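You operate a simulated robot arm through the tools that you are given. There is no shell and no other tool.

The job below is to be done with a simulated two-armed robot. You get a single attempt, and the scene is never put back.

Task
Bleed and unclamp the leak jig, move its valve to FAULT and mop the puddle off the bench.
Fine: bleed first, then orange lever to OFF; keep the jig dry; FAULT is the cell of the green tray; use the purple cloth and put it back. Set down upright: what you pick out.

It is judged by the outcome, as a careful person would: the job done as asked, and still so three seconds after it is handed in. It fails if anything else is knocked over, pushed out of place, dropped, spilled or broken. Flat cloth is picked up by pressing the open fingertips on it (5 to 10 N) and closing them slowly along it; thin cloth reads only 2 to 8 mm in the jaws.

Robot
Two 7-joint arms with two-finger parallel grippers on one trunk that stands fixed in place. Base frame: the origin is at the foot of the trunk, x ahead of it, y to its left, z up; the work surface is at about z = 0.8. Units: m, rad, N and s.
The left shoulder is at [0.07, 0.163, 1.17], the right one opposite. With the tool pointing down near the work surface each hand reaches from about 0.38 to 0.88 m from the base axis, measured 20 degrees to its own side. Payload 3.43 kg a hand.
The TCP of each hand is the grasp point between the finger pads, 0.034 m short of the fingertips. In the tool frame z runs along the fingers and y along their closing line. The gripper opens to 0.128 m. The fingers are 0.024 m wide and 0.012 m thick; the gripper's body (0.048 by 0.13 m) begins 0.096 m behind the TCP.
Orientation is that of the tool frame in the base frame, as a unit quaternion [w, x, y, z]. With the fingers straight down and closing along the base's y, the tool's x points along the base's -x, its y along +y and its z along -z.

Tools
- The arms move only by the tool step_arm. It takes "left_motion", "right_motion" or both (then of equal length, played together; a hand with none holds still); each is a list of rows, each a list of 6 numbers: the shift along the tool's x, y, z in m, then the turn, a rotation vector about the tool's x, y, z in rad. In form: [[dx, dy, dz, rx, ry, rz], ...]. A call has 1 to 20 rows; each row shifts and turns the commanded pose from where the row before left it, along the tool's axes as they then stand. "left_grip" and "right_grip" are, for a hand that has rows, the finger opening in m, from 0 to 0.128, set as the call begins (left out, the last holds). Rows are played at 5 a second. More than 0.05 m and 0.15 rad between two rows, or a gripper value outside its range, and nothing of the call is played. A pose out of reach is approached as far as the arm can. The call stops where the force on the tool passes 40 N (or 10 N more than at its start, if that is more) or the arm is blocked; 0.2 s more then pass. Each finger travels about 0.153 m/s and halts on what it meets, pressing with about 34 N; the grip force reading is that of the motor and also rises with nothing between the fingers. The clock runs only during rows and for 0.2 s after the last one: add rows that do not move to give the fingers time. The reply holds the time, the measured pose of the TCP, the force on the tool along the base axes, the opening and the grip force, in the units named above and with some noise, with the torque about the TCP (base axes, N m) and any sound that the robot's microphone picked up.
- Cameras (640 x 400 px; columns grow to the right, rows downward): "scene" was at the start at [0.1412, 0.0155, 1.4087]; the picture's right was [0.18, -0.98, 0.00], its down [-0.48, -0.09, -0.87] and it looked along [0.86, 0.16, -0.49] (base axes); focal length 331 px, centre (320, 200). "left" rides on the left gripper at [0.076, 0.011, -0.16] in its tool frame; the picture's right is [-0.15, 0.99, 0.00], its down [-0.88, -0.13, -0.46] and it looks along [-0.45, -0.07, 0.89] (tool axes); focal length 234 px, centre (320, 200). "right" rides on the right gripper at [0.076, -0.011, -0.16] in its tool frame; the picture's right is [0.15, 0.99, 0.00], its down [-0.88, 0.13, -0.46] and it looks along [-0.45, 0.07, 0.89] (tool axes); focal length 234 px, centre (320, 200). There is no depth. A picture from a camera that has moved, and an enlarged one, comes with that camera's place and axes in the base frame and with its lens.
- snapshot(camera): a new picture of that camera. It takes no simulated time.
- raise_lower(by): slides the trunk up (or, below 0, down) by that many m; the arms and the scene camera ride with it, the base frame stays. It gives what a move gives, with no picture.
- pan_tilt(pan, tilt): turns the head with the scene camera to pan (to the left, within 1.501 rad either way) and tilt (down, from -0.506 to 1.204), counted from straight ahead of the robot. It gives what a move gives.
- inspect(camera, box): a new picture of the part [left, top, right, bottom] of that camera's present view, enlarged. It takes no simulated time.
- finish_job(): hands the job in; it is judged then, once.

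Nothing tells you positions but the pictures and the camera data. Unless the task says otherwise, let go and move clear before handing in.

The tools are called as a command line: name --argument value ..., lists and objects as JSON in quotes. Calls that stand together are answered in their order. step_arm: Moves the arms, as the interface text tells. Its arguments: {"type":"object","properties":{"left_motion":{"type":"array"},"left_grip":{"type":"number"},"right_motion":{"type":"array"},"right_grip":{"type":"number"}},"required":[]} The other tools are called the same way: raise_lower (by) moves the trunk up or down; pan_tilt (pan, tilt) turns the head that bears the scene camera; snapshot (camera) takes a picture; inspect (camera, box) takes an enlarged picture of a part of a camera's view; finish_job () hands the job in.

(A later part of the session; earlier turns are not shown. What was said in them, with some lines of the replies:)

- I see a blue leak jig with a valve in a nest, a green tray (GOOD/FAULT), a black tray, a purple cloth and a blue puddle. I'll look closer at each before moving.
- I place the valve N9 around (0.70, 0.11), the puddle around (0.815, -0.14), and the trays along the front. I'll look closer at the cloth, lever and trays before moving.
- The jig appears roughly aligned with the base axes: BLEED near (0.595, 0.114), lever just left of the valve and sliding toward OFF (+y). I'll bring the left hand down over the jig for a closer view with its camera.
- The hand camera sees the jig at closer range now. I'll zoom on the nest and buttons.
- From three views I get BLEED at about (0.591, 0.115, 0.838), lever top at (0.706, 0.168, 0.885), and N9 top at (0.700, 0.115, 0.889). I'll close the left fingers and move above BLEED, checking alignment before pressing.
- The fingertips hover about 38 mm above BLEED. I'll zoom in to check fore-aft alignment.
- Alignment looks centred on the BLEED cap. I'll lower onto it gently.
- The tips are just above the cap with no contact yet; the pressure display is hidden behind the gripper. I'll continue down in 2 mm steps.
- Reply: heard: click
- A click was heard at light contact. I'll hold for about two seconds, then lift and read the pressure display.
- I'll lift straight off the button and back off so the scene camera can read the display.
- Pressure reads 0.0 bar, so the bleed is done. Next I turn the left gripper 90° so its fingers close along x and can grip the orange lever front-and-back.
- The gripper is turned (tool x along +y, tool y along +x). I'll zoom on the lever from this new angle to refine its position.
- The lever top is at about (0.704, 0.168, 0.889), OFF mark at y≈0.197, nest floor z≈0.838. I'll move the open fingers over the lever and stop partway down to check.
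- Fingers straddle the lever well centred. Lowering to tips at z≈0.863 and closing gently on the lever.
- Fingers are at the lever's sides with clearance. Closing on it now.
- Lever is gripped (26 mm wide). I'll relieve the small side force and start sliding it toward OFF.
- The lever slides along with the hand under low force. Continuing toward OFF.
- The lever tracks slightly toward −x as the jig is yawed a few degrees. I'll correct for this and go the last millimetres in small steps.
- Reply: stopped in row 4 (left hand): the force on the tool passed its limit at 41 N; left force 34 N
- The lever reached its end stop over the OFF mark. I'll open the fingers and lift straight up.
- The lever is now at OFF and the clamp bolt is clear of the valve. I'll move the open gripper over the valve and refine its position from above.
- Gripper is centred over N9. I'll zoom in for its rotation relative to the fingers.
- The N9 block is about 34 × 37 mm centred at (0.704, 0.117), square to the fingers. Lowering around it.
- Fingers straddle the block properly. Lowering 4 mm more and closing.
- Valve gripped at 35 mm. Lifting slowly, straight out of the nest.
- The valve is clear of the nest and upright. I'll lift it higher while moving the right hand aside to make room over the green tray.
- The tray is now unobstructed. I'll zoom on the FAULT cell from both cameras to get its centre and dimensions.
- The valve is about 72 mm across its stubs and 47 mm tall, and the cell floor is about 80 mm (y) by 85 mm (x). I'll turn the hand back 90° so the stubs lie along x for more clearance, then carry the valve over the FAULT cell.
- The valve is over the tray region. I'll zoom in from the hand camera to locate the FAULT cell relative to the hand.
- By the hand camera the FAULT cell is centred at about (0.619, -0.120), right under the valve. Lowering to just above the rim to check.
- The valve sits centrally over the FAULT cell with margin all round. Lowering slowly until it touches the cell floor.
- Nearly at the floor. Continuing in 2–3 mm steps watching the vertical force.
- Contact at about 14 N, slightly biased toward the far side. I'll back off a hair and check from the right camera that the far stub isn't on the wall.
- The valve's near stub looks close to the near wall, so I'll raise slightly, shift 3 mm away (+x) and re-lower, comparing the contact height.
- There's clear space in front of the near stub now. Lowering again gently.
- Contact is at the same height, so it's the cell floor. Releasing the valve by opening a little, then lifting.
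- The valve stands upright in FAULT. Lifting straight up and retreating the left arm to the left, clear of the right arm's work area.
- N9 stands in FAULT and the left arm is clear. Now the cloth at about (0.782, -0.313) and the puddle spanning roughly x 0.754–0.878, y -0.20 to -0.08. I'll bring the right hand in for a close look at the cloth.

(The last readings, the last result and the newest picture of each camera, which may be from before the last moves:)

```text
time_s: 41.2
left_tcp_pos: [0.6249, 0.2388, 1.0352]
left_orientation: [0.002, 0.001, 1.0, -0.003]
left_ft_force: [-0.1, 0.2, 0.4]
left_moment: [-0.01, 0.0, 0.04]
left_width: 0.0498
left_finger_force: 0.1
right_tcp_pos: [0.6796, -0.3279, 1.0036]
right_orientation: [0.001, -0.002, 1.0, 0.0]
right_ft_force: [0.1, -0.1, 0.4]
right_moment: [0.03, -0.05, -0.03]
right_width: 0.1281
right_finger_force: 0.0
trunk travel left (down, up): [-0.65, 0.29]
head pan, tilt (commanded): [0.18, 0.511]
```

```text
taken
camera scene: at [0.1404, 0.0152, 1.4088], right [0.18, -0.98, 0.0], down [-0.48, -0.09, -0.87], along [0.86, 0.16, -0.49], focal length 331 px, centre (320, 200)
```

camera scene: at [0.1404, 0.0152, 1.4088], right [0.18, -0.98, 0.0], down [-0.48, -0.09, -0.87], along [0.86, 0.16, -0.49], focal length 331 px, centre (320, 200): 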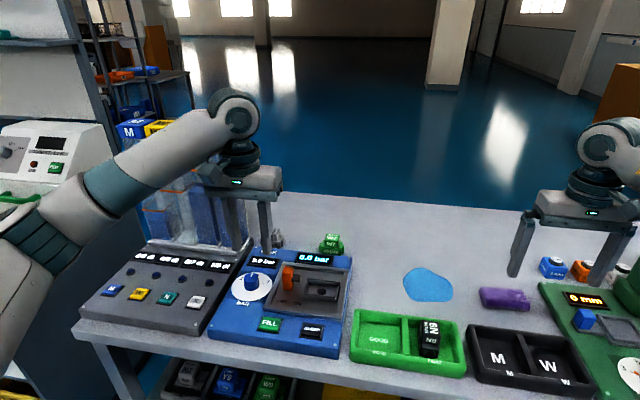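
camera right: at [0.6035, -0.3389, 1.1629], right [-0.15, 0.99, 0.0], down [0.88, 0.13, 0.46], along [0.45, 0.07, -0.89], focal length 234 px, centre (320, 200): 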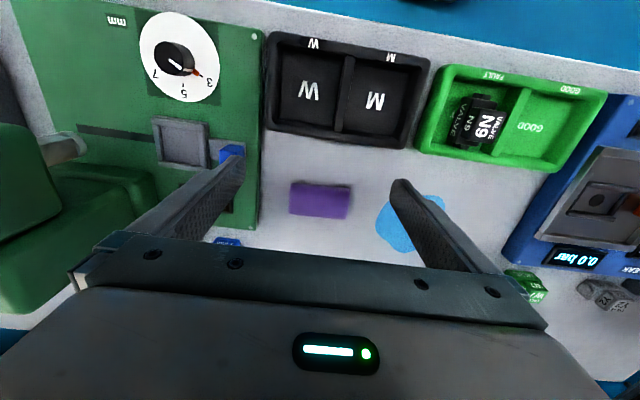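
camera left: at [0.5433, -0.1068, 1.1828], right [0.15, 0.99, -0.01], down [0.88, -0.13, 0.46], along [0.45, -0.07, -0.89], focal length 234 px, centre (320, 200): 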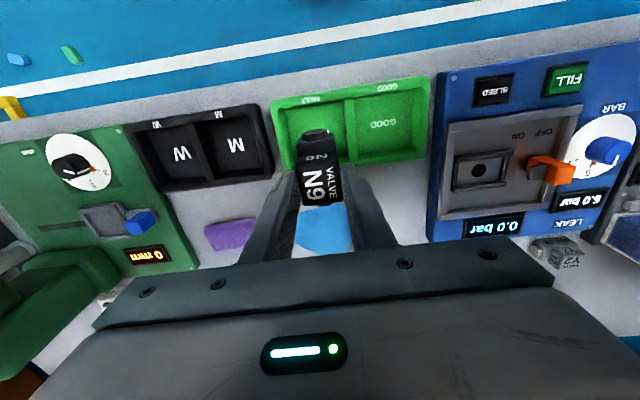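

inspect --camera "right" --box '[270, 160, 370, 230]'

inspect --camera "right" --box '[180, 140, 460, 280]'

inspect --camera "scene" --box '[460, 240, 640, 350]'

```text
5.71 times, centred on (320, 195) of right
camera zoom: at [0.6035, -0.3389, 1.1629], right [-0.15, 0.99, 0.0], down [0.88, 0.13, 0.46], along [0.45, 0.07, -0.89], focal length 1338 px, centre (320, 229)
```

zoom: 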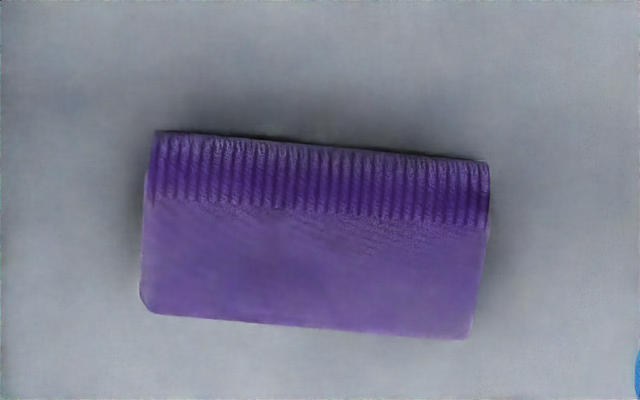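

```text
2.29 times, centred on (320, 210) of right
camera zoom: at [0.6035, -0.3389, 1.1629], right [-0.15, 0.99, 0.0], down [0.88, 0.13, 0.46], along [0.45, 0.07, -0.89], focal length 535 px, centre (320, 177)
```

zoom: 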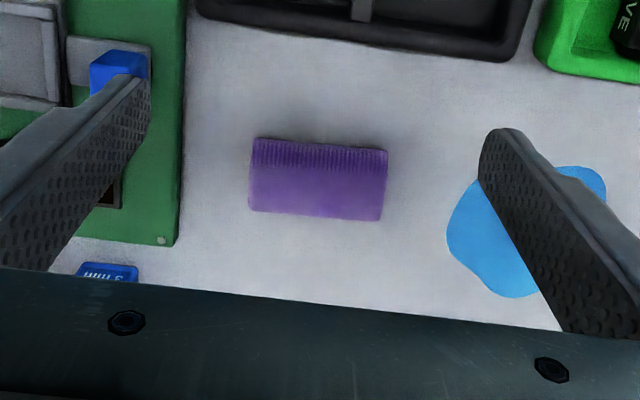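

```text
3.56 times, centred on (550, 295) of scene
camera zoom: at [0.1404, 0.0152, 1.4088], right [0.18, -0.98, 0.0], down [-0.48, -0.09, -0.87], along [0.86, 0.16, -0.49], focal length 1178 px, centre (-498, -138)
```

zoom: 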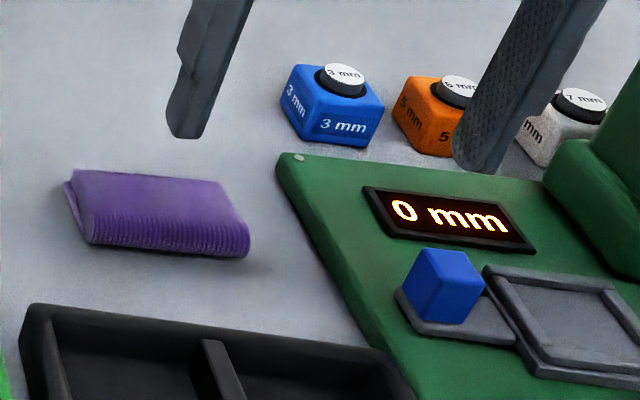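

The cloth is a folded pad about 100 × 56 mm, roughly 15–20 mm thick, centred at (0.783, -0.313) and yawed a few degrees. I'll rotate the right gripper so its fingers close across the pad's short side (along x), matching that yaw.

step_arm --right_motion '[[0, 0, 0, 0, 0, -0.149], [0, 0, 0, 0, 0, -0.149], [0, 0, 0, 0, 0, -0.149], [0, 0, 0, 0, 0, -0.149], [0, 0, 0, 0, 0, -0.149], [0, 0, 0, 0, 0, -0.149], [0, 0, 0, 0, 0, -0.149], [0, 0, 0, 0, 0, -0.149], [0, 0, 0, 0, 0, -0.149], [0, 0, 0, 0, 0, -0.149], [0, 0, 0, 0, 0, -0.149], [0, 0, 0, 0, 0, 0]]' --right_grip 0.09

snapshot --camera "right"

```text
time_s: 43.8
left_tcp_pos: [0.6244, 0.2385, 1.0339]
left_orientation: [0.002, 0.001, 1.0, -0.003]
left_ft_force: [0.5, -0.4, 0.0]
left_moment: [-0.03, -0.01, 0.0]
left_width: 0.05
left_finger_force: 0.0
right_tcp_pos: [0.6781, -0.3273, 1.0027]
right_orientation: [0.0, -0.271, 0.962, 0.0]
right_ft_force: [-0.2, 0.0, 0.6]
right_moment: [0.0, 0.0, 0.01]
right_width: 0.0903
right_finger_force: 0.1
right hand out of reach, approached as far as the arm can: row 5, 6, 7, 8, 9, 10, 11
trunk travel left (down, up): [-0.65, 0.29]
head pan, tilt (commanded): [0.18, 0.511]
```

```text
taken
camera right: at [0.6205, -0.3775, 1.1626], right [-0.64, 0.77, 0.0], down [0.68, 0.57, 0.46], along [0.35, 0.29, -0.89], focal length 234 px, centre (320, 200)
```

right: 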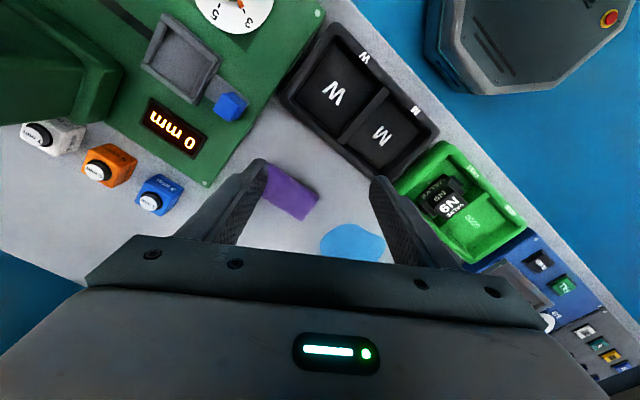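

The wrist can't turn that far in this direction; I'll go the other way (the gripper is symmetric), unwinding first.

step_arm --right_motion '[[0, 0, 0, 0, 0, 0.149], [0, 0, 0, 0, 0, 0.149], [0, 0, 0, 0, 0, 0.149], [0, 0, 0, 0, 0, 0.149], [0, 0, 0, 0, 0, 0]]'

```text
time_s: 45.0
left_tcp_pos: [0.6251, 0.2395, 1.0334]
left_orientation: [0.002, 0.001, 1.0, -0.003]
left_ft_force: [-0.1, 0.6, -0.1]
left_moment: [0.02, 0.0, -0.01]
left_width: 0.05
left_finger_force: 0.0
right_tcp_pos: [0.6803, -0.329, 1.0035]
right_orientation: [0.001, 0.025, 1.0, 0.001]
right_ft_force: [0.0, 1.1, 1.4]
right_moment: [0.01, 0.02, 0.0]
right_width: 0.0899
right_finger_force: 0.1
trunk travel left (down, up): [-0.65, 0.29]
head pan, tilt (commanded): [0.18, 0.511]
```

step_arm --right_motion '[[0, 0, 0, 0, 0, 0.1453], [0, 0, 0, 0, 0, 0.1453], [0, 0, 0, 0, 0, 0.1453], [0, 0, 0, 0, 0, 0.1453], [0, 0, 0, 0, 0, 0.1453], [0, 0, 0, 0, 0, 0.1453], [0, 0, 0, 0, 0, 0.1453], [0, 0, 0, 0, 0, 0.1453], [0, 0, 0, 0, 0, 0.1453], [0, 0, 0, 0, 0, 0.1453], [0, 0, 0, 0, 0, 0]]'

snapshot --camera "right"

snapshot --camera "scene"

```text
time_s: 47.4
left_tcp_pos: [0.6239, 0.2387, 1.0343]
left_orientation: [0.002, 0.002, 1.0, -0.003]
left_ft_force: [0.2, 0.9, -0.6]
left_moment: [-0.02, -0.03, 0.03]
left_width: 0.0502
left_finger_force: 0.0
right_tcp_pos: [0.6802, -0.3289, 1.0038]
right_orientation: [0.0, 0.683, 0.73, 0.0]
right_ft_force: [0.1, 0.6, -0.4]
right_moment: [0.02, 0.03, -0.05]
right_width: 0.0901
right_finger_force: 0.1
trunk travel left (down, up): [-0.65, 0.29]
head pan, tilt (commanded): [0.18, 0.511]
```

```text
taken
camera right: at [0.6635, -0.2541, 1.163], right [0.98, 0.21, 0.0], down [0.19, -0.87, 0.46], along [0.1, -0.45, -0.89], focal length 234 px, centre (320, 200)
```

right: 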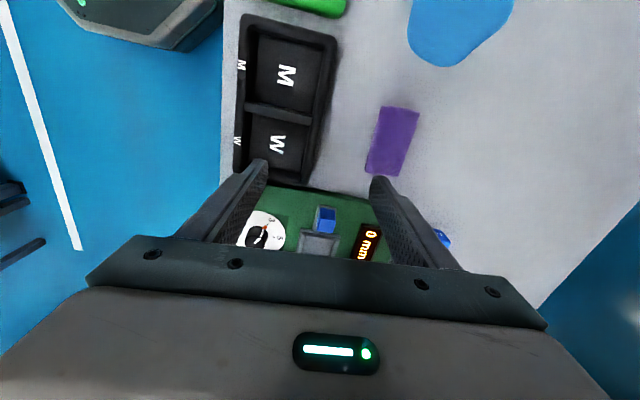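

```text
taken
camera scene: at [0.1413, 0.0155, 1.4087], right [0.18, -0.98, 0.0], down [-0.48, -0.09, -0.87], along [0.86, 0.16, -0.49], focal length 331 px, centre (320, 200)
```

scene: 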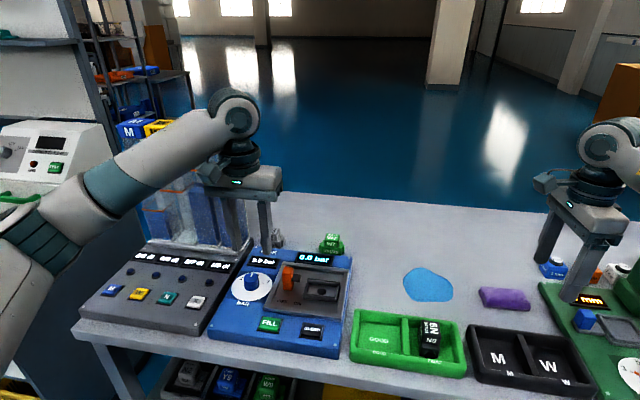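

The gripper now closes along x with the cloth's yaw. Moving above the cloth centre.

step_arm --right_motion '[[0.0022, 0.0259, 0, 0, 0, 0], [0.0022, 0.0259, 0.01, 0, 0, 0], [0.0023, 0.0259, 0.03, 0, 0, 0], [0.0023, 0.026, 0.03, 0, 0, 0], [0, 0, 0, 0, 0, 0]]' --right_grip 0.09

snapshot --camera "right"

inspect --camera "scene" --box '[440, 220, 580, 340]'

```text
time_s: 48.6
left_tcp_pos: [0.6246, 0.2379, 1.0338]
left_orientation: [0.001, 0.001, 1.0, -0.004]
left_ft_force: [0.9, -0.5, -1.2]
left_moment: [0.0, 0.01, 0.04]
left_width: 0.0503
left_finger_force: 0.2
right_tcp_pos: [0.7833, -0.3143, 0.9331]
right_orientation: [0.001, 0.682, 0.731, 0.001]
right_ft_force: [-0.2, 0.9, 0.5]
right_moment: [0.0, -0.04, 0.04]
right_width: 0.0898
right_finger_force: 0.1
trunk travel left (down, up): [-0.65, 0.29]
head pan, tilt (commanded): [0.18, 0.511]
```

```text
taken
camera right: at [0.767, -0.2395, 1.0927], right [0.98, 0.22, 0.0], down [0.19, -0.87, 0.46], along [0.1, -0.44, -0.89], focal length 234 px, centre (320, 200)
```

right: 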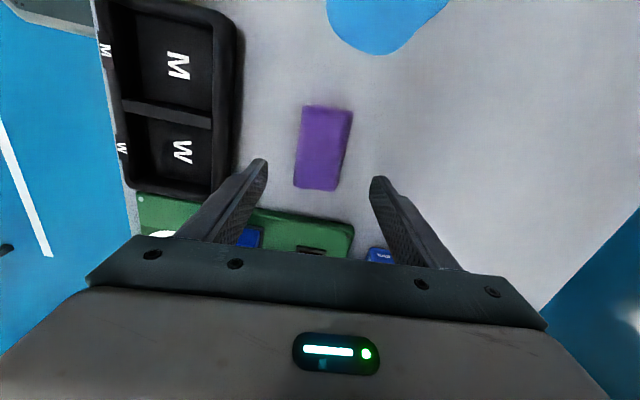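

```text
3.33 times, centred on (510, 280) of scene
camera zoom: at [0.1402, 0.0148, 1.4088], right [0.18, -0.98, 0.0], down [-0.48, -0.09, -0.87], along [0.86, 0.16, -0.49], focal length 1104 px, centre (-313, -67)
```

zoom: 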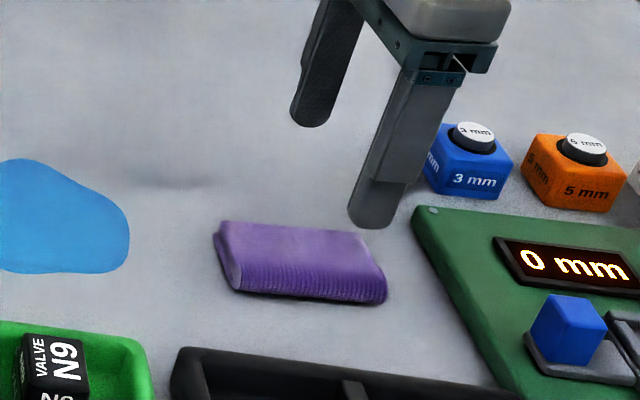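

The view confirms the cloth centre at about (0.784, -0.312), aligned with the fingers. Lowering around it.

step_arm --right_motion '[[0.001, 0.001, 0.03, 0, 0, 0], [0, 0, 0.03, 0, 0, 0], [0, 0, 0.015, 0, 0, 0], [0, 0, 0, 0, 0, 0]]' --right_grip 0.09

inspect --camera "right" --box '[220, 70, 420, 230]'

inspect --camera "scene" --box '[450, 240, 560, 330]'

```text
time_s: 49.6
left_tcp_pos: [0.6251, 0.2373, 1.035]
left_orientation: [0.001, 0.002, 1.0, -0.004]
left_ft_force: [-0.2, 0.6, -0.2]
left_moment: [0.02, -0.01, -0.01]
left_width: 0.05
left_finger_force: 0.0
right_tcp_pos: [0.7818, -0.3119, 0.8582]
right_orientation: [0.001, 0.682, 0.731, 0.0]
right_ft_force: [0.6, -1.1, -0.4]
right_moment: [-0.01, -0.02, -0.01]
right_width: 0.0902
right_finger_force: 0.1
trunk travel left (down, up): [-0.65, 0.29]
head pan, tilt (commanded): [0.18, 0.511]
```

```text
2.50 times, centred on (320, 150) of right
camera zoom: at [0.7663, -0.2374, 1.017], right [0.98, 0.21, 0.0], down [0.19, -0.87, 0.46], along [0.1, -0.44, -0.89], focal length 585 px, centre (320, 325)
```

zoom: 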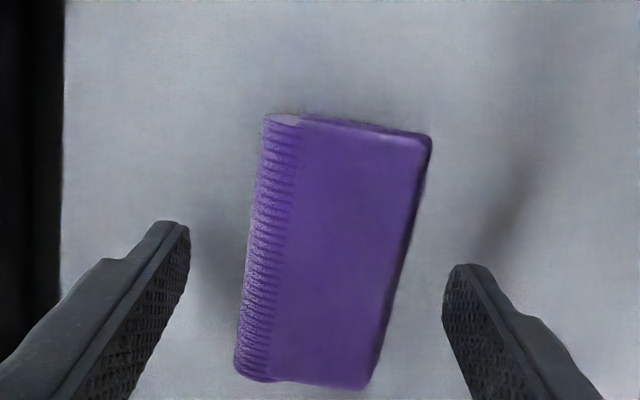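

```text
4.44 times, centred on (505, 285) of scene
camera zoom: at [0.1411, 0.0154, 1.4087], right [0.18, -0.98, 0.0], down [-0.48, -0.09, -0.87], along [0.86, 0.16, -0.49], focal length 1472 px, centre (-502, -178)
```

zoom: 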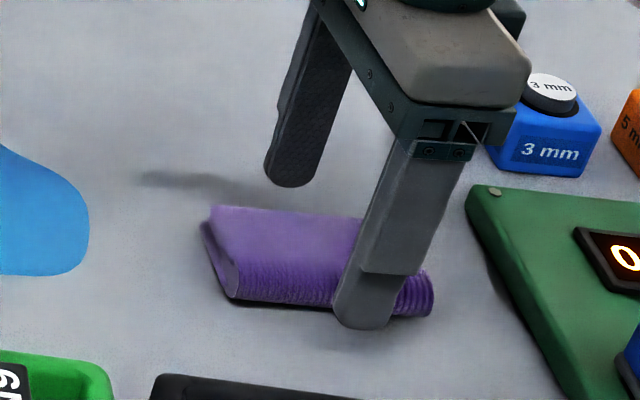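

Small correction of 2–3 mm, then lowering so the fingertips are just above the bench beside the cloth.

step_arm --right_motion '[[0.003, 0.0022, 0.008, 0, 0, 0], [0, 0, 0.005, 0, 0, 0], [0, 0, 0.003, 0, 0, 0], [0, 0, 0, 0, 0, 0]]' --right_grip 0.075

inspect --camera "scene" --box '[450, 240, 560, 330]'

inspect --camera "right" --box '[220, 70, 420, 230]'

```text
time_s: 50.6
left_tcp_pos: [0.6243, 0.2381, 1.0344]
left_orientation: [0.003, 0.001, 1.0, -0.003]
left_ft_force: [0.1, 0.0, -0.2]
left_moment: [-0.03, -0.02, -0.01]
left_width: 0.0501
left_finger_force: 0.1
right_tcp_pos: [0.7854, -0.3096, 0.8413]
right_orientation: [-0.001, 0.682, 0.731, 0.0]
right_ft_force: [-0.2, -0.4, 0.3]
right_moment: [0.0, 0.01, -0.01]
right_width: 0.0748
right_finger_force: 0.2
trunk travel left (down, up): [-0.65, 0.29]
head pan, tilt (commanded): [0.18, 0.511]
```

```text
4.44 times, centred on (505, 285) of scene
camera zoom: at [0.1413, 0.0155, 1.4087], right [0.18, -0.98, 0.0], down [-0.48, -0.09, -0.87], along [0.86, 0.16, -0.49], focal length 1472 px, centre (-502, -178)
```

zoom: 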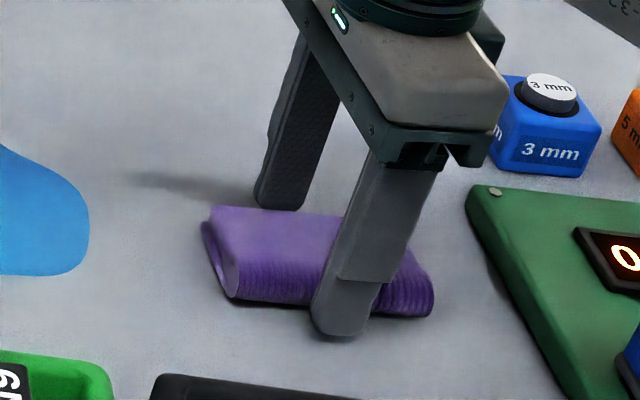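

```text
2.50 times, centred on (320, 150) of right
camera zoom: at [0.7692, -0.2342, 1.0007], right [0.98, 0.22, 0.0], down [0.19, -0.87, 0.46], along [0.1, -0.44, -0.89], focal length 585 px, centre (320, 325)
```

zoom: 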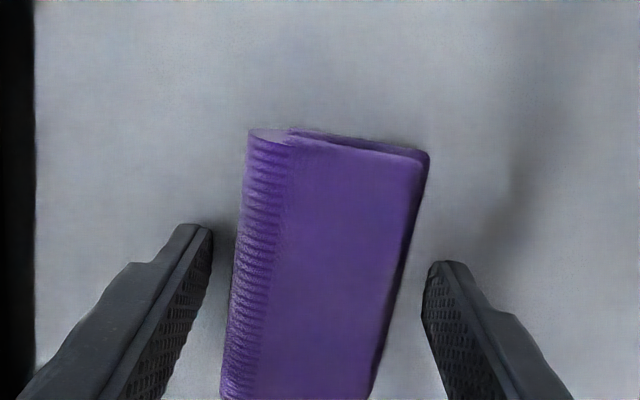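

Fingers straddle the folded cloth near its middle. Closing slowly in stages.

step_arm --right_motion '[[0, 0, 0, 0, 0, 0], [0, 0, 0, 0, 0, 0]]' --right_grip 0.054

step_arm --right_motion '[[0, 0, 0, 0, 0, 0], [0, 0, 0, 0, 0, 0]]' --right_grip 0.044

inspect --camera "scene" --box '[450, 240, 560, 330]'

inspect --camera "right" --box '[220, 70, 420, 230]'

```text
time_s: 51.2
left_tcp_pos: [0.6251, 0.2384, 1.0349]
left_orientation: [0.002, 0.0, 1.0, -0.003]
left_ft_force: [0.7, -0.1, -0.3]
left_moment: [-0.02, 0.02, 0.0]
left_width: 0.05
left_finger_force: 0.0
right_tcp_pos: [0.7861, -0.3092, 0.842]
right_orientation: [0.0, 0.682, 0.731, 0.0]
right_ft_force: [0.2, 0.6, 0.0]
right_moment: [0.04, -0.02, -0.01]
right_width: 0.0589
right_finger_force: 33.8
trunk travel left (down, up): [-0.65, 0.29]
head pan, tilt (commanded): [0.18, 0.511]
```

```text
time_s: 51.8
left_tcp_pos: [0.6242, 0.2389, 1.033]
left_orientation: [0.002, 0.001, 1.0, -0.003]
left_ft_force: [0.1, 0.4, -0.5]
left_moment: [0.0, -0.01, -0.02]
left_width: 0.05
left_finger_force: 0.1
right_tcp_pos: [0.7856, -0.3083, 0.8413]
right_orientation: [0.0, 0.683, 0.731, 0.001]
right_ft_force: [0.8, 0.8, -0.2]
right_moment: [0.03, -0.02, 0.03]
right_width: 0.0589
right_finger_force: 34.5
trunk travel left (down, up): [-0.65, 0.29]
head pan, tilt (commanded): [0.18, 0.511]
```

```text
4.44 times, centred on (505, 285) of scene
camera zoom: at [0.1413, 0.0155, 1.4086], right [0.18, -0.98, 0.0], down [-0.48, -0.09, -0.87], along [0.86, 0.16, -0.49], focal length 1472 px, centre (-502, -178)
```

zoom: 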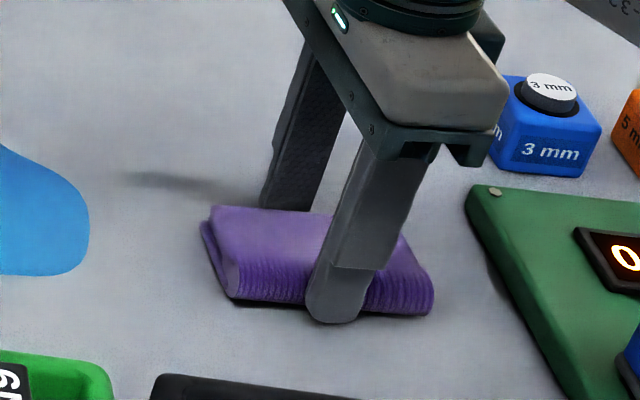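

```text
2.50 times, centred on (320, 150) of right
camera zoom: at [0.7693, -0.2342, 1.0009], right [0.98, 0.22, 0.0], down [0.19, -0.87, 0.46], along [0.1, -0.44, -0.89], focal length 585 px, centre (320, 325)
```

zoom: 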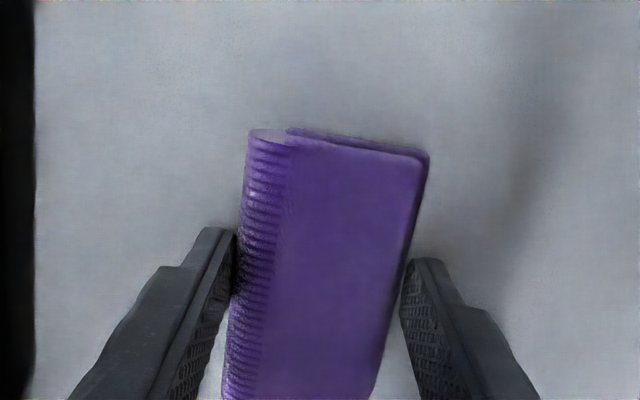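

The cloth behaves as a firm 59 mm pad and is gripped at 34 N. I note the return pose: TCP (0.7856, -0.3083, 0.8413). Lifting it gently.

step_arm --right_motion '[[0, 0, -0.005, 0, 0, 0], [0, 0, -0.01, 0, 0, 0], [0, 0, -0.015, 0, 0, 0], [0, 0, 0, 0, 0, 0]]'

inspect --camera "scene" --box '[400, 220, 580, 340]'

snapshot --camera "right"

```text
time_s: 52.8
left_tcp_pos: [0.6255, 0.2391, 1.0354]
left_orientation: [0.002, 0.001, 1.0, -0.003]
left_ft_force: [0.7, 0.5, 0.1]
left_moment: [0.03, 0.03, -0.03]
left_width: 0.0502
left_finger_force: 0.1
right_tcp_pos: [0.7869, -0.3099, 0.872]
right_orientation: [0.0, 0.682, 0.732, 0.0]
right_ft_force: [-0.4, -0.9, -0.9]
right_moment: [-0.01, -0.01, 0.0]
right_width: 0.059
right_finger_force: 34.7
trunk travel left (down, up): [-0.65, 0.29]
head pan, tilt (commanded): [0.18, 0.511]
```

```text
3.33 times, centred on (490, 280) of scene
camera zoom: at [0.1416, 0.0154, 1.4086], right [0.18, -0.98, 0.0], down [-0.48, -0.09, -0.87], along [0.86, 0.16, -0.49], focal length 1104 px, centre (-247, -67)
```

zoom: 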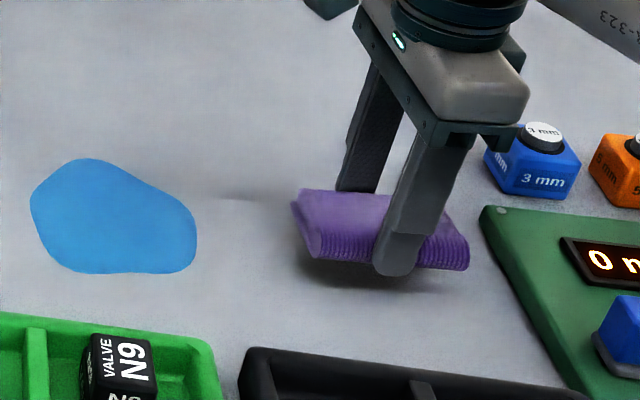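

```text
taken
camera right: at [0.7698, -0.2348, 1.0316], right [0.98, 0.22, 0.0], down [0.19, -0.87, 0.46], along [0.1, -0.44, -0.89], focal length 234 px, centre (320, 200)
```

right: 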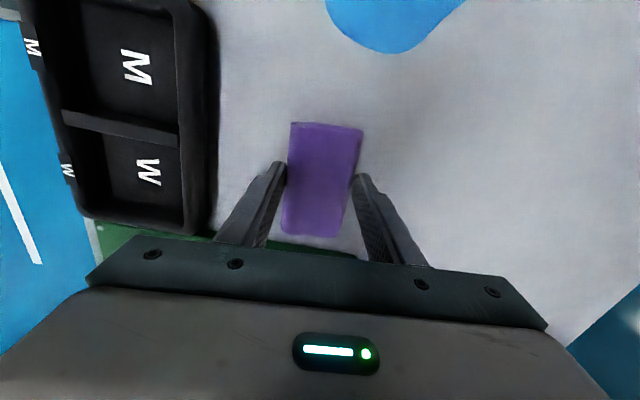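

The pad lifts cleanly. Carrying it over to the near-right part of the puddle and lowering it onto the bench.

step_arm --right_motion '[[0.0363, -0.0027, 0, 0, 0, 0], [0.0363, -0.0027, 0, 0, 0, 0], [0.0363, -0.0027, 0, 0, 0, 0], [0.0363, -0.0027, 0, 0, 0, 0], [0, 0, 0.018, 0, 0, 0], [0, 0, 0.008, 0, 0, 0], [0, 0, 0, 0, 0, 0]]'

snapshot --camera "scene"

snapshot --camera "right"

```text
time_s: 54.4
left_tcp_pos: [0.6246, 0.2391, 1.0347]
left_orientation: [0.002, 0.001, 1.0, -0.004]
left_ft_force: [-0.7, -0.4, -0.2]
left_moment: [0.0, 0.0, 0.03]
left_width: 0.0498
left_finger_force: 0.1
right_tcp_pos: [0.767, -0.1651, 0.8456]
right_orientation: [0.0, 0.682, 0.731, 0.0]
right_ft_force: [-0.2, 0.5, 0.7]
right_moment: [0.03, -0.01, -0.03]
right_width: 0.0589
right_finger_force: 34.2
trunk travel left (down, up): [-0.65, 0.29]
head pan, tilt (commanded): [0.18, 0.511]
```

```text
taken
camera scene: at [0.1413, 0.0156, 1.4087], right [0.18, -0.98, 0.0], down [-0.48, -0.09, -0.87], along [0.86, 0.16, -0.49], focal length 331 px, centre (320, 200)
```

scene: 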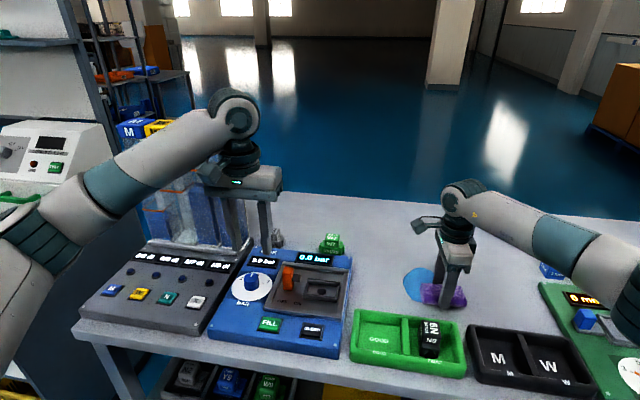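

```text
taken
camera right: at [0.75, -0.0899, 1.0056], right [0.98, 0.22, 0.0], down [0.19, -0.87, 0.46], along [0.1, -0.44, -0.89], focal length 234 px, centre (320, 200)
```

right: 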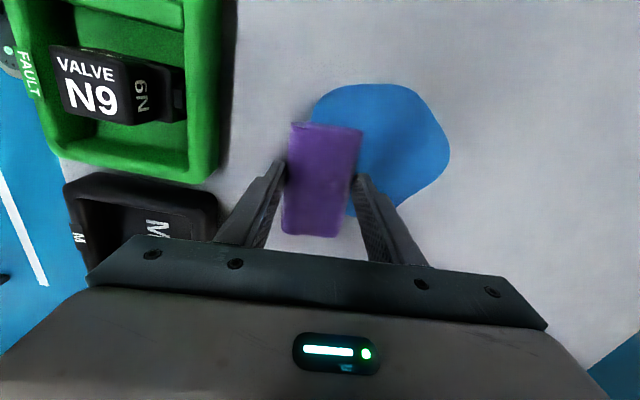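

The pad is just above the puddle's near-right part. Lowering to light contact pressure.

step_arm --right_motion '[[0, 0, 0.003, 0, 0, 0], [0, 0, 0.0015, 0, 0, 0], [0, 0, 0.001, 0, 0, 0], [0, 0, 0, 0, 0, 0]]'

```text
time_s: 55.4
left_tcp_pos: [0.6247, 0.2398, 1.0343]
left_orientation: [0.002, 0.001, 1.0, -0.004]
left_ft_force: [0.0, -0.7, 0.1]
left_moment: [-0.02, 0.03, -0.01]
left_width: 0.0499
left_finger_force: 0.1
right_tcp_pos: [0.7648, -0.1648, 0.8406]
right_orientation: [0.001, 0.682, 0.731, 0.002]
right_ft_force: [1.4, 0.6, 3.3]
right_moment: [-0.01, 0.09, -0.04]
right_width: 0.0586
right_finger_force: 33.8
trunk travel left (down, up): [-0.65, 0.29]
head pan, tilt (commanded): [0.18, 0.511]
```

Light contact (about 4 N). Wiping forward along x through the right half of the puddle.

step_arm --right_motion '[[0, 0, 0.0005, 0, 0, 0], [-0.0008, 0.012, 0, 0, 0, 0], [-0.0008, 0.012, 0, 0, 0, 0], [-0.0008, 0.012, 0, 0, 0, 0], [-0.0008, 0.012, 0, 0, 0, 0], [-0.0008, 0.012, 0, 0, 0, 0], [-0.0008, 0.012, 0, 0, 0, 0], [-0.0008, 0.012, 0, 0, 0, 0], [0, 0, 0, 0, 0, 0]]'

snapshot --camera "right"

inspect --camera "scene" --box '[380, 220, 540, 330]'

```text
time_s: 57.4
left_tcp_pos: [0.6244, 0.2393, 1.0339]
left_orientation: [0.001, 0.001, 1.0, -0.003]
left_ft_force: [-0.1, 0.5, -0.3]
left_moment: [-0.04, 0.03, 0.0]
left_width: 0.0499
left_finger_force: 0.1
right_tcp_pos: [0.8242, -0.164, 0.841]
right_orientation: [0.0, 0.682, 0.731, 0.0]
right_ft_force: [-1.1, 1.4, 5.5]
right_moment: [0.03, 0.08, -0.04]
right_width: 0.0586
right_finger_force: 33.5
right hand out of reach, approached as far as the arm can: row 7, 8
trunk travel left (down, up): [-0.65, 0.29]
head pan, tilt (commanded): [0.18, 0.511]
```

```text
taken
camera right: at [0.808, -0.0893, 1.0006], right [0.98, 0.22, 0.0], down [0.19, -0.87, 0.46], along [0.1, -0.44, -0.89], focal length 234 px, centre (320, 200)
```

right: 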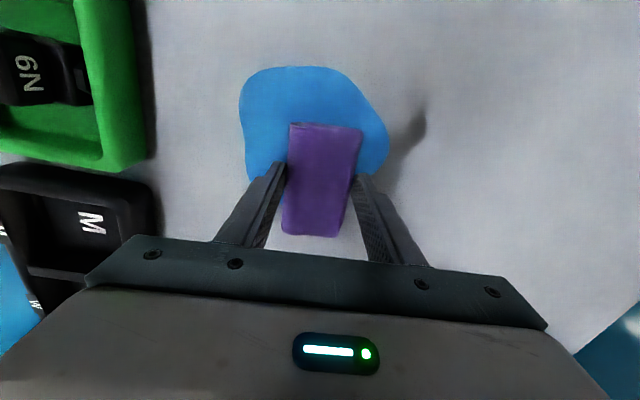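

```text
3.64 times, centred on (460, 275) of scene
camera zoom: at [0.1404, 0.0159, 1.4088], right [0.18, -0.98, 0.0], down [-0.48, -0.09, -0.87], along [0.86, 0.16, -0.49], focal length 1204 px, centre (-189, -73)
```

zoom: 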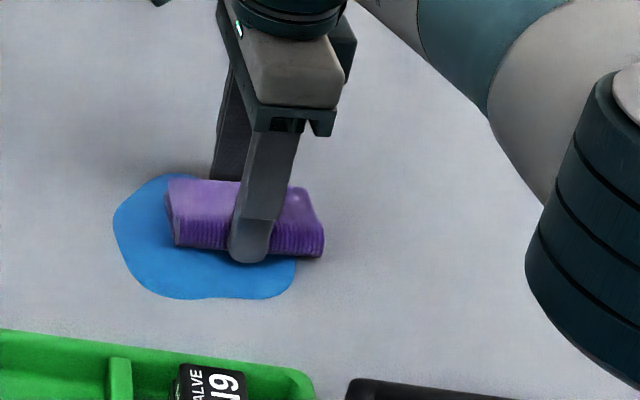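

Reach is limited at x≈0.825 with this orientation, and the puddle doesn't look smaller yet. Let me inspect closely.

inspect --camera "right" --box '[220, 50, 420, 250]'

inspect --camera "scene" --box '[400, 255, 480, 310]'

```text
2.00 times, centred on (320, 150) of right
camera zoom: at [0.808, -0.0893, 1.0006], right [0.98, 0.22, 0.0], down [0.19, -0.87, 0.46], along [0.1, -0.44, -0.89], focal length 468 px, centre (320, 300)
```

zoom: 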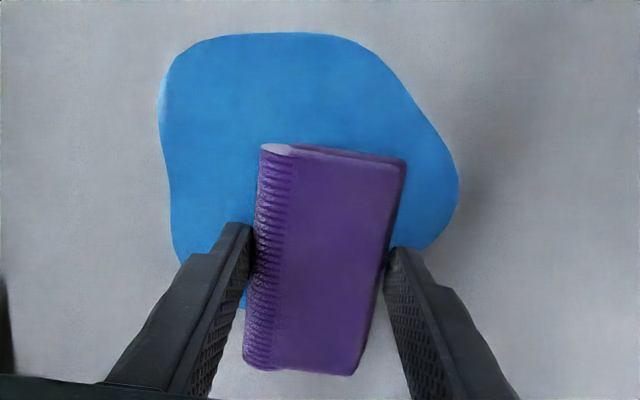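

```text
7.27 times, centred on (440, 282) of scene
camera zoom: at [0.1404, 0.0159, 1.4088], right [0.18, -0.98, 0.0], down [-0.48, -0.09, -0.87], along [0.86, 0.16, -0.49], focal length 2409 px, centre (-553, -400)
```

zoom: 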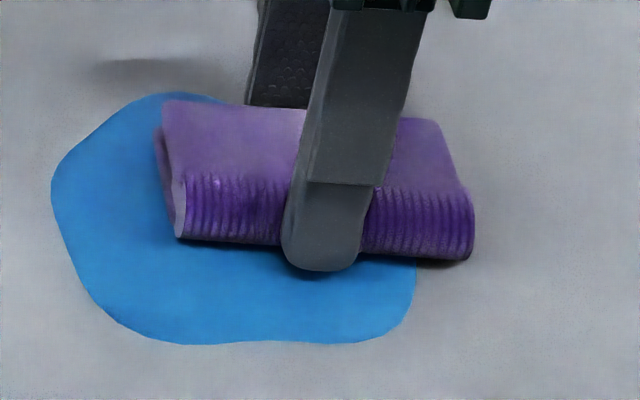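

No visible change yet; I'll press a bit more firmly and stroke across in +y to see whether the puddle responds.

step_arm --right_motion '[[0, -0.004, 0.0008, 0, 0, 0], [0.012, 0, 0, 0, 0, 0], [0.012, 0, 0, 0, 0, 0], [0.012, 0, 0, 0, 0, 0], [0.012, 0, 0, 0, 0, 0], [0, 0, 0, 0, 0, 0]]'

snapshot --camera "right"

inspect --camera "scene" --box '[380, 240, 500, 320]'

```text
time_s: 58.8
left_tcp_pos: [0.6234, 0.2393, 1.0342]
left_orientation: [0.003, 0.001, 1.0, -0.002]
left_ft_force: [0.3, 0.1, -0.1]
left_moment: [0.0, 0.01, -0.01]
left_width: 0.05
left_finger_force: 0.1
right_tcp_pos: [0.8166, -0.1131, 0.8405]
right_orientation: [0.001, 0.682, 0.731, 0.0]
right_ft_force: [-0.4, -1.8, 9.4]
right_moment: [-0.19, -0.01, -0.06]
right_width: 0.0588
right_finger_force: 34.0
trunk travel left (down, up): [-0.65, 0.29]
head pan, tilt (commanded): [0.18, 0.511]
```

```text
taken
camera right: at [0.7993, -0.0397, 1.0005], right [0.98, 0.22, 0.0], down [0.19, -0.87, 0.46], along [0.1, -0.44, -0.89], focal length 234 px, centre (320, 200)
```

right: 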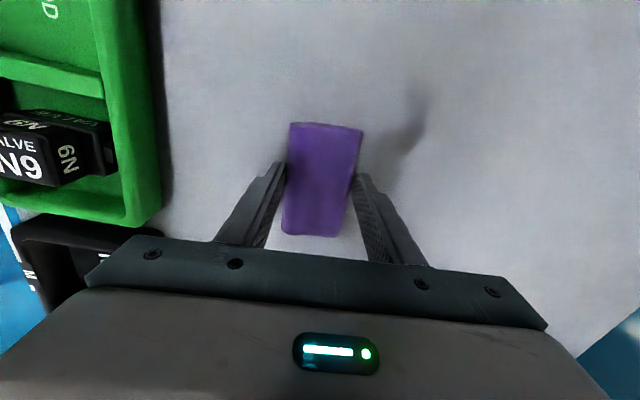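

```text
5.00 times, centred on (440, 280) of scene
camera zoom: at [0.1397, 0.0154, 1.4088], right [0.18, -0.98, 0.0], down [-0.48, -0.09, -0.87], along [0.86, 0.16, -0.49], focal length 1656 px, centre (-280, -200)
```

zoom: 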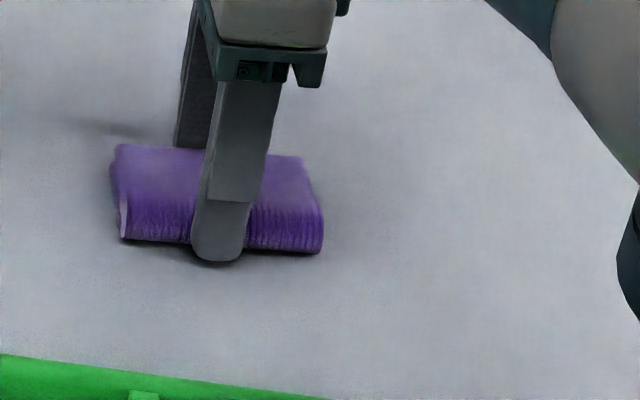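

The puddle is gone. I'll lift the cloth, check the bench, and carry it back toward its original spot, staying well away from the jig.

step_arm --right_motion '[[0, 0, -0.012, 0, 0, 0], [0, 0, -0.02, 0, 0, 0], [-0.0385, -0.0088, 0, 0, 0, 0], [-0.0385, -0.0088, 0, 0, 0, 0], [-0.0385, -0.0088, 0, 0, 0, 0], [-0.0385, -0.0088, 0, 0, 0, 0], [-0.0385, -0.0088, 0, 0, 0, 0], [0, 0, 0, 0, 0, 0]]'

snapshot --camera "scene"

inspect --camera "scene" --box '[380, 230, 500, 320]'

snapshot --camera "right"

```text
time_s: 60.6
left_tcp_pos: [0.6251, 0.2398, 1.0341]
left_orientation: [0.002, 0.002, 1.0, -0.004]
left_ft_force: [-0.5, -0.3, -0.5]
left_moment: [-0.05, 0.0, 0.02]
left_width: 0.0499
left_finger_force: 0.1
right_tcp_pos: [0.7867, -0.3086, 0.8734]
right_orientation: [0.0, 0.682, 0.731, 0.0]
right_ft_force: [-0.4, 0.0, 0.3]
right_moment: [-0.02, 0.0, -0.02]
right_width: 0.0587
right_finger_force: 33.8
trunk travel left (down, up): [-0.65, 0.29]
head pan, tilt (commanded): [0.18, 0.511]
```

```text
taken
camera scene: at [0.1417, 0.0165, 1.4086], right [0.18, -0.98, 0.0], down [-0.48, -0.09, -0.87], along [0.86, 0.16, -0.49], focal length 331 px, centre (320, 200)
```

scene: 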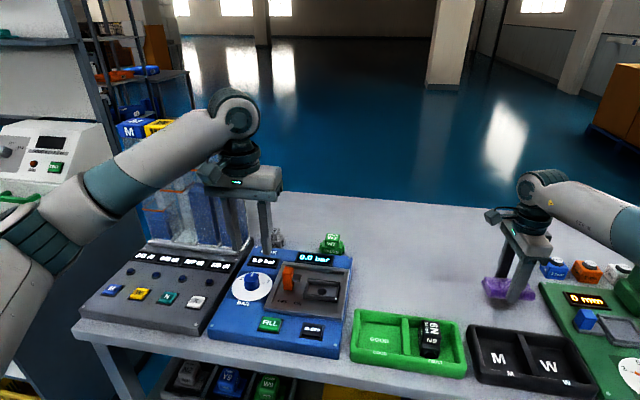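

```text
4.44 times, centred on (440, 275) of scene
camera zoom: at [0.1417, 0.0165, 1.4086], right [0.18, -0.98, 0.0], down [-0.48, -0.09, -0.87], along [0.86, 0.16, -0.49], focal length 1472 px, centre (-213, -133)
```

zoom: 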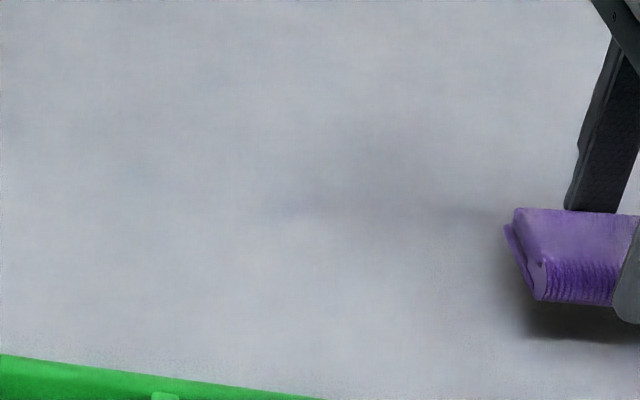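

```text
taken
camera right: at [0.7699, -0.2344, 1.0318], right [0.98, 0.22, 0.0], down [0.19, -0.87, 0.46], along [0.1, -0.45, -0.89], focal length 234 px, centre (320, 200)
```

right: 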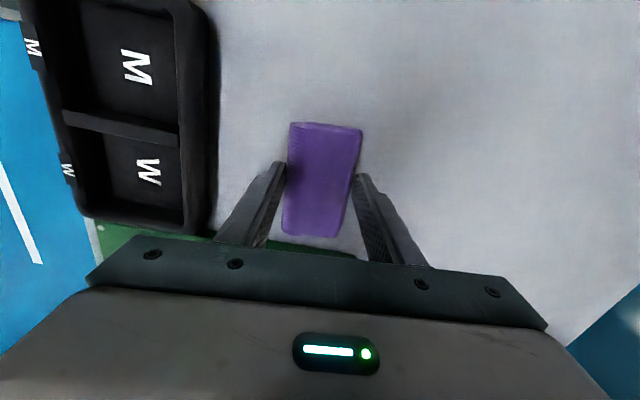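

The bench is clean and the hand is back over the cloth's original place (the view matches the one from pick-up). Lowering the cloth to the bench.

step_arm --right_motion '[[0, -0.0007, 0.016, 0, 0, 0], [0, 0, 0.012, 0, 0, 0], [0, 0, 0.003, 0, 0, 0], [0, 0, 0, 0, 0, 0]]'

```text
time_s: 61.6
left_tcp_pos: [0.6245, 0.2388, 1.0344]
left_orientation: [0.002, 0.0, 1.0, -0.003]
left_ft_force: [-0.2, -0.1, 0.6]
left_moment: [0.02, -0.02, -0.01]
left_width: 0.0501
left_finger_force: 0.0
right_tcp_pos: [0.786, -0.3096, 0.841]
right_orientation: [0.0, 0.682, 0.732, 0.0]
right_ft_force: [-0.3, 0.4, -0.5]
right_moment: [0.02, -0.02, 0.0]
right_width: 0.0587
right_finger_force: 34.1
trunk travel left (down, up): [-0.65, 0.29]
head pan, tilt (commanded): [0.18, 0.511]
```

step_arm --right_motion '[[0.0008, 0, 0.0008, 0, 0, 0], [0, 0, 0, 0, 0, 0]]'

inspect --camera "scene" --box '[450, 240, 560, 330]'

```text
time_s: 62.2
left_tcp_pos: [0.6236, 0.239, 1.0352]
left_orientation: [0.001, 0.001, 1.0, -0.003]
left_ft_force: [0.3, -0.1, -0.6]
left_moment: [-0.02, -0.01, 0.0]
left_width: 0.0498
left_finger_force: 0.0
right_tcp_pos: [0.7859, -0.3107, 0.8414]
right_orientation: [0.0, 0.682, 0.731, 0.001]
right_ft_force: [0.0, -0.7, 4.1]
right_moment: [-0.03, 0.02, -0.01]
right_width: 0.0586
right_finger_force: 34.3
trunk travel left (down, up): [-0.65, 0.29]
head pan, tilt (commanded): [0.18, 0.511]
```

```text
4.44 times, centred on (505, 285) of scene
camera zoom: at [0.1408, 0.0156, 1.4088], right [0.18, -0.98, 0.0], down [-0.48, -0.09, -0.87], along [0.86, 0.16, -0.49], focal length 1472 px, centre (-502, -178)
```

zoom: 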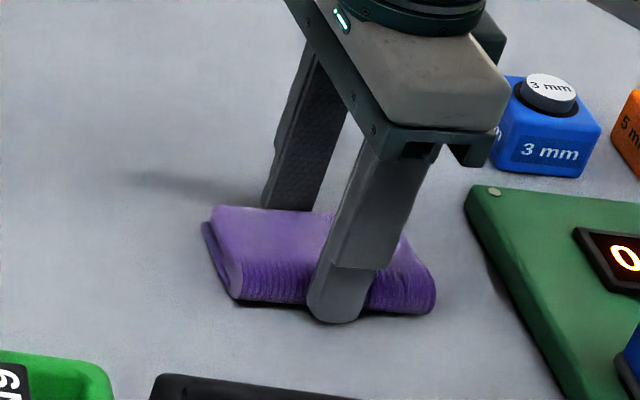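

The cloth rests at its original place, pixel for pixel. Opening the fingers and lifting straight away.

step_arm --right_motion '[[0, 0, 0, 0, 0, 0], [0, 0, 0, 0, 0, 0], [0, 0, -0.02, 0, 0, 0], [0, 0, -0.04, 0, 0, 0], [0, 0, -0.045, 0, 0, 0], [0, 0, -0.045, 0, 0, 0], [0, 0, -0.045, 0, 0, 0], [0, 0, 0, 0, 0, 0]]' --right_grip 0.085

snapshot --camera "scene"

snapshot --camera "right"

```text
time_s: 64.0
left_tcp_pos: [0.6256, 0.239, 1.0343]
left_orientation: [0.002, 0.001, 1.0, -0.003]
left_ft_force: [-0.2, 0.9, 0.0]
left_moment: [0.03, 0.0, 0.01]
left_width: 0.0504
left_finger_force: 0.2
right_tcp_pos: [0.7865, -0.3109, 1.0369]
right_orientation: [0.0, 0.682, 0.732, 0.0]
right_ft_force: [0.3, 0.5, 0.9]
right_moment: [0.01, -0.01, 0.0]
right_width: 0.085
right_finger_force: 0.0
trunk travel left (down, up): [-0.65, 0.29]
head pan, tilt (commanded): [0.18, 0.511]
```

```text
taken
camera scene: at [0.142, 0.0151, 1.4086], right [0.18, -0.98, 0.0], down [-0.48, -0.09, -0.87], along [0.86, 0.16, -0.49], focal length 331 px, centre (320, 200)
```

scene: 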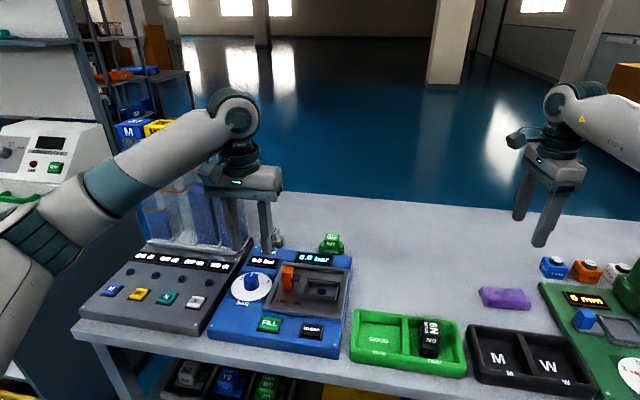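

```text
taken
camera right: at [0.771, -0.2362, 1.1953], right [0.98, 0.22, 0.0], down [0.19, -0.87, 0.46], along [0.1, -0.44, -0.89], focal length 234 px, centre (320, 200)
```

right: 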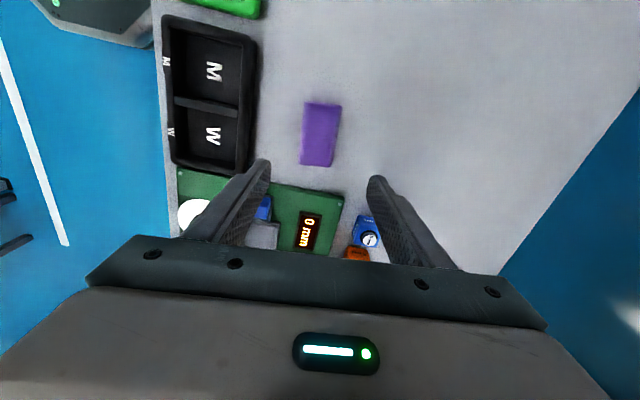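

Everything looks done; final close inspection of the jig, tray and cloth before handing in.

inspect --camera "scene" --box '[220, 225, 480, 385]'

inspect --camera "scene" --box '[460, 270, 550, 326]'

inspect --camera "scene" --box '[240, 240, 360, 320]'

inspect --camera "scene" --box '[390, 305, 480, 380]'

```text
2.46 times, centred on (350, 305) of scene
camera zoom: at [0.142, 0.0151, 1.4086], right [0.18, -0.98, 0.0], down [-0.48, -0.09, -0.87], along [0.86, 0.16, -0.49], focal length 815 px, centre (246, -58)
```

zoom: 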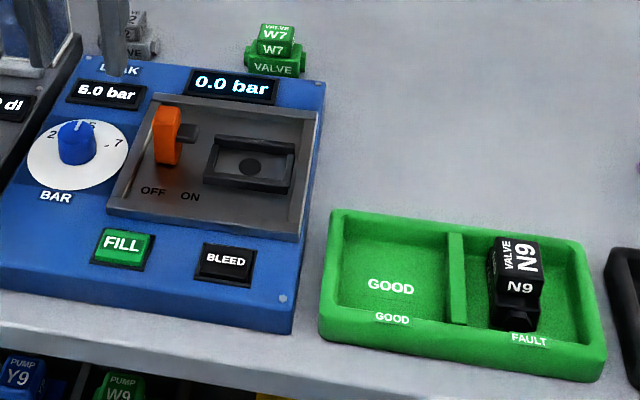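

```text
7.11 times, centred on (505, 298) of scene
camera zoom: at [0.142, 0.0151, 1.4086], right [0.18, -0.98, 0.0], down [-0.48, -0.09, -0.87], along [0.86, 0.16, -0.49], focal length 2355 px, centre (-996, -497)
```

zoom: 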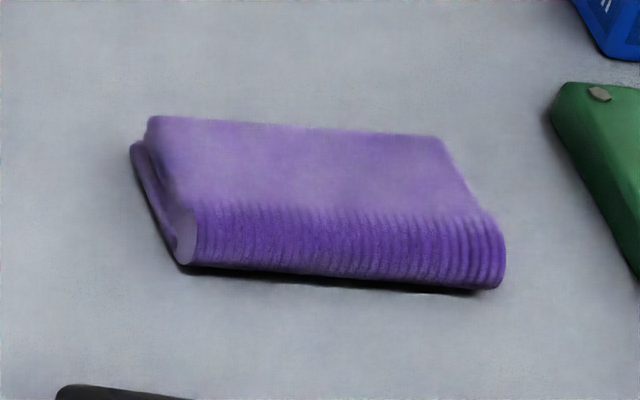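

```text
5.00 times, centred on (300, 280) of scene
camera zoom: at [0.142, 0.0151, 1.4086], right [0.18, -0.98, 0.0], down [-0.48, -0.09, -0.87], along [0.86, 0.16, -0.49], focal length 1656 px, centre (420, -200)
```

zoom: 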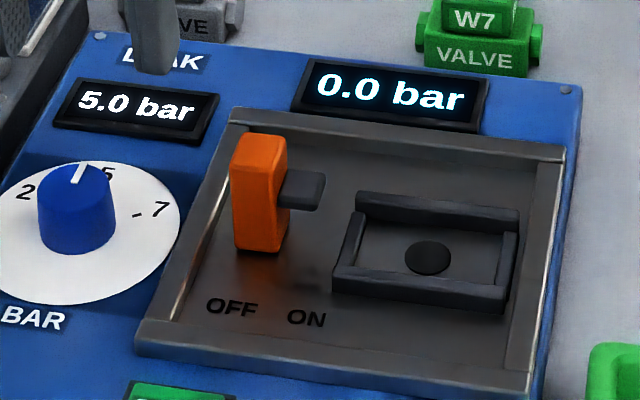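

```text
5.33 times, centred on (435, 342) of scene
camera zoom: at [0.142, 0.0151, 1.4086], right [0.18, -0.98, 0.0], down [-0.48, -0.09, -0.87], along [0.86, 0.16, -0.49], focal length 1766 px, centre (-293, -560)
```

zoom: 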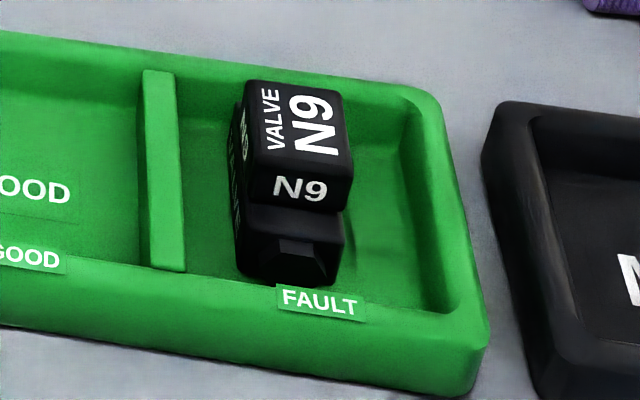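

Everything checks out: pressure is 0.0 bar, the lever is at OFF, and the nest is empty and dry. N9 stands upright in FAULT, the puddle is gone, and the cloth is back in its place. Both hands are clear, so I'm handing in.

finish_job

```text
The job is handed in.
```

The job is finished and handed in; I haven't been told how it was judged.

- **Bleed:** I pressed BLEED first, and the display dropped from 2.0 to 0.0 bar.
- **Unclamp:** I then slid the orange lever to its stop at OFF.
- **Valve:** N9 stands upright in the FAULT cell of the green tray. I turned it a quarter turn so its side stubs had more clearance from the cell walls.
- **Puddle:** The puddle is wiped off the bench with the purple cloth, which is back in its original spot. The wet cloth stayed away from the jig.

In the last pictures the jig was dry and I saw nothing else out of place. Both hands had let go and were clear.
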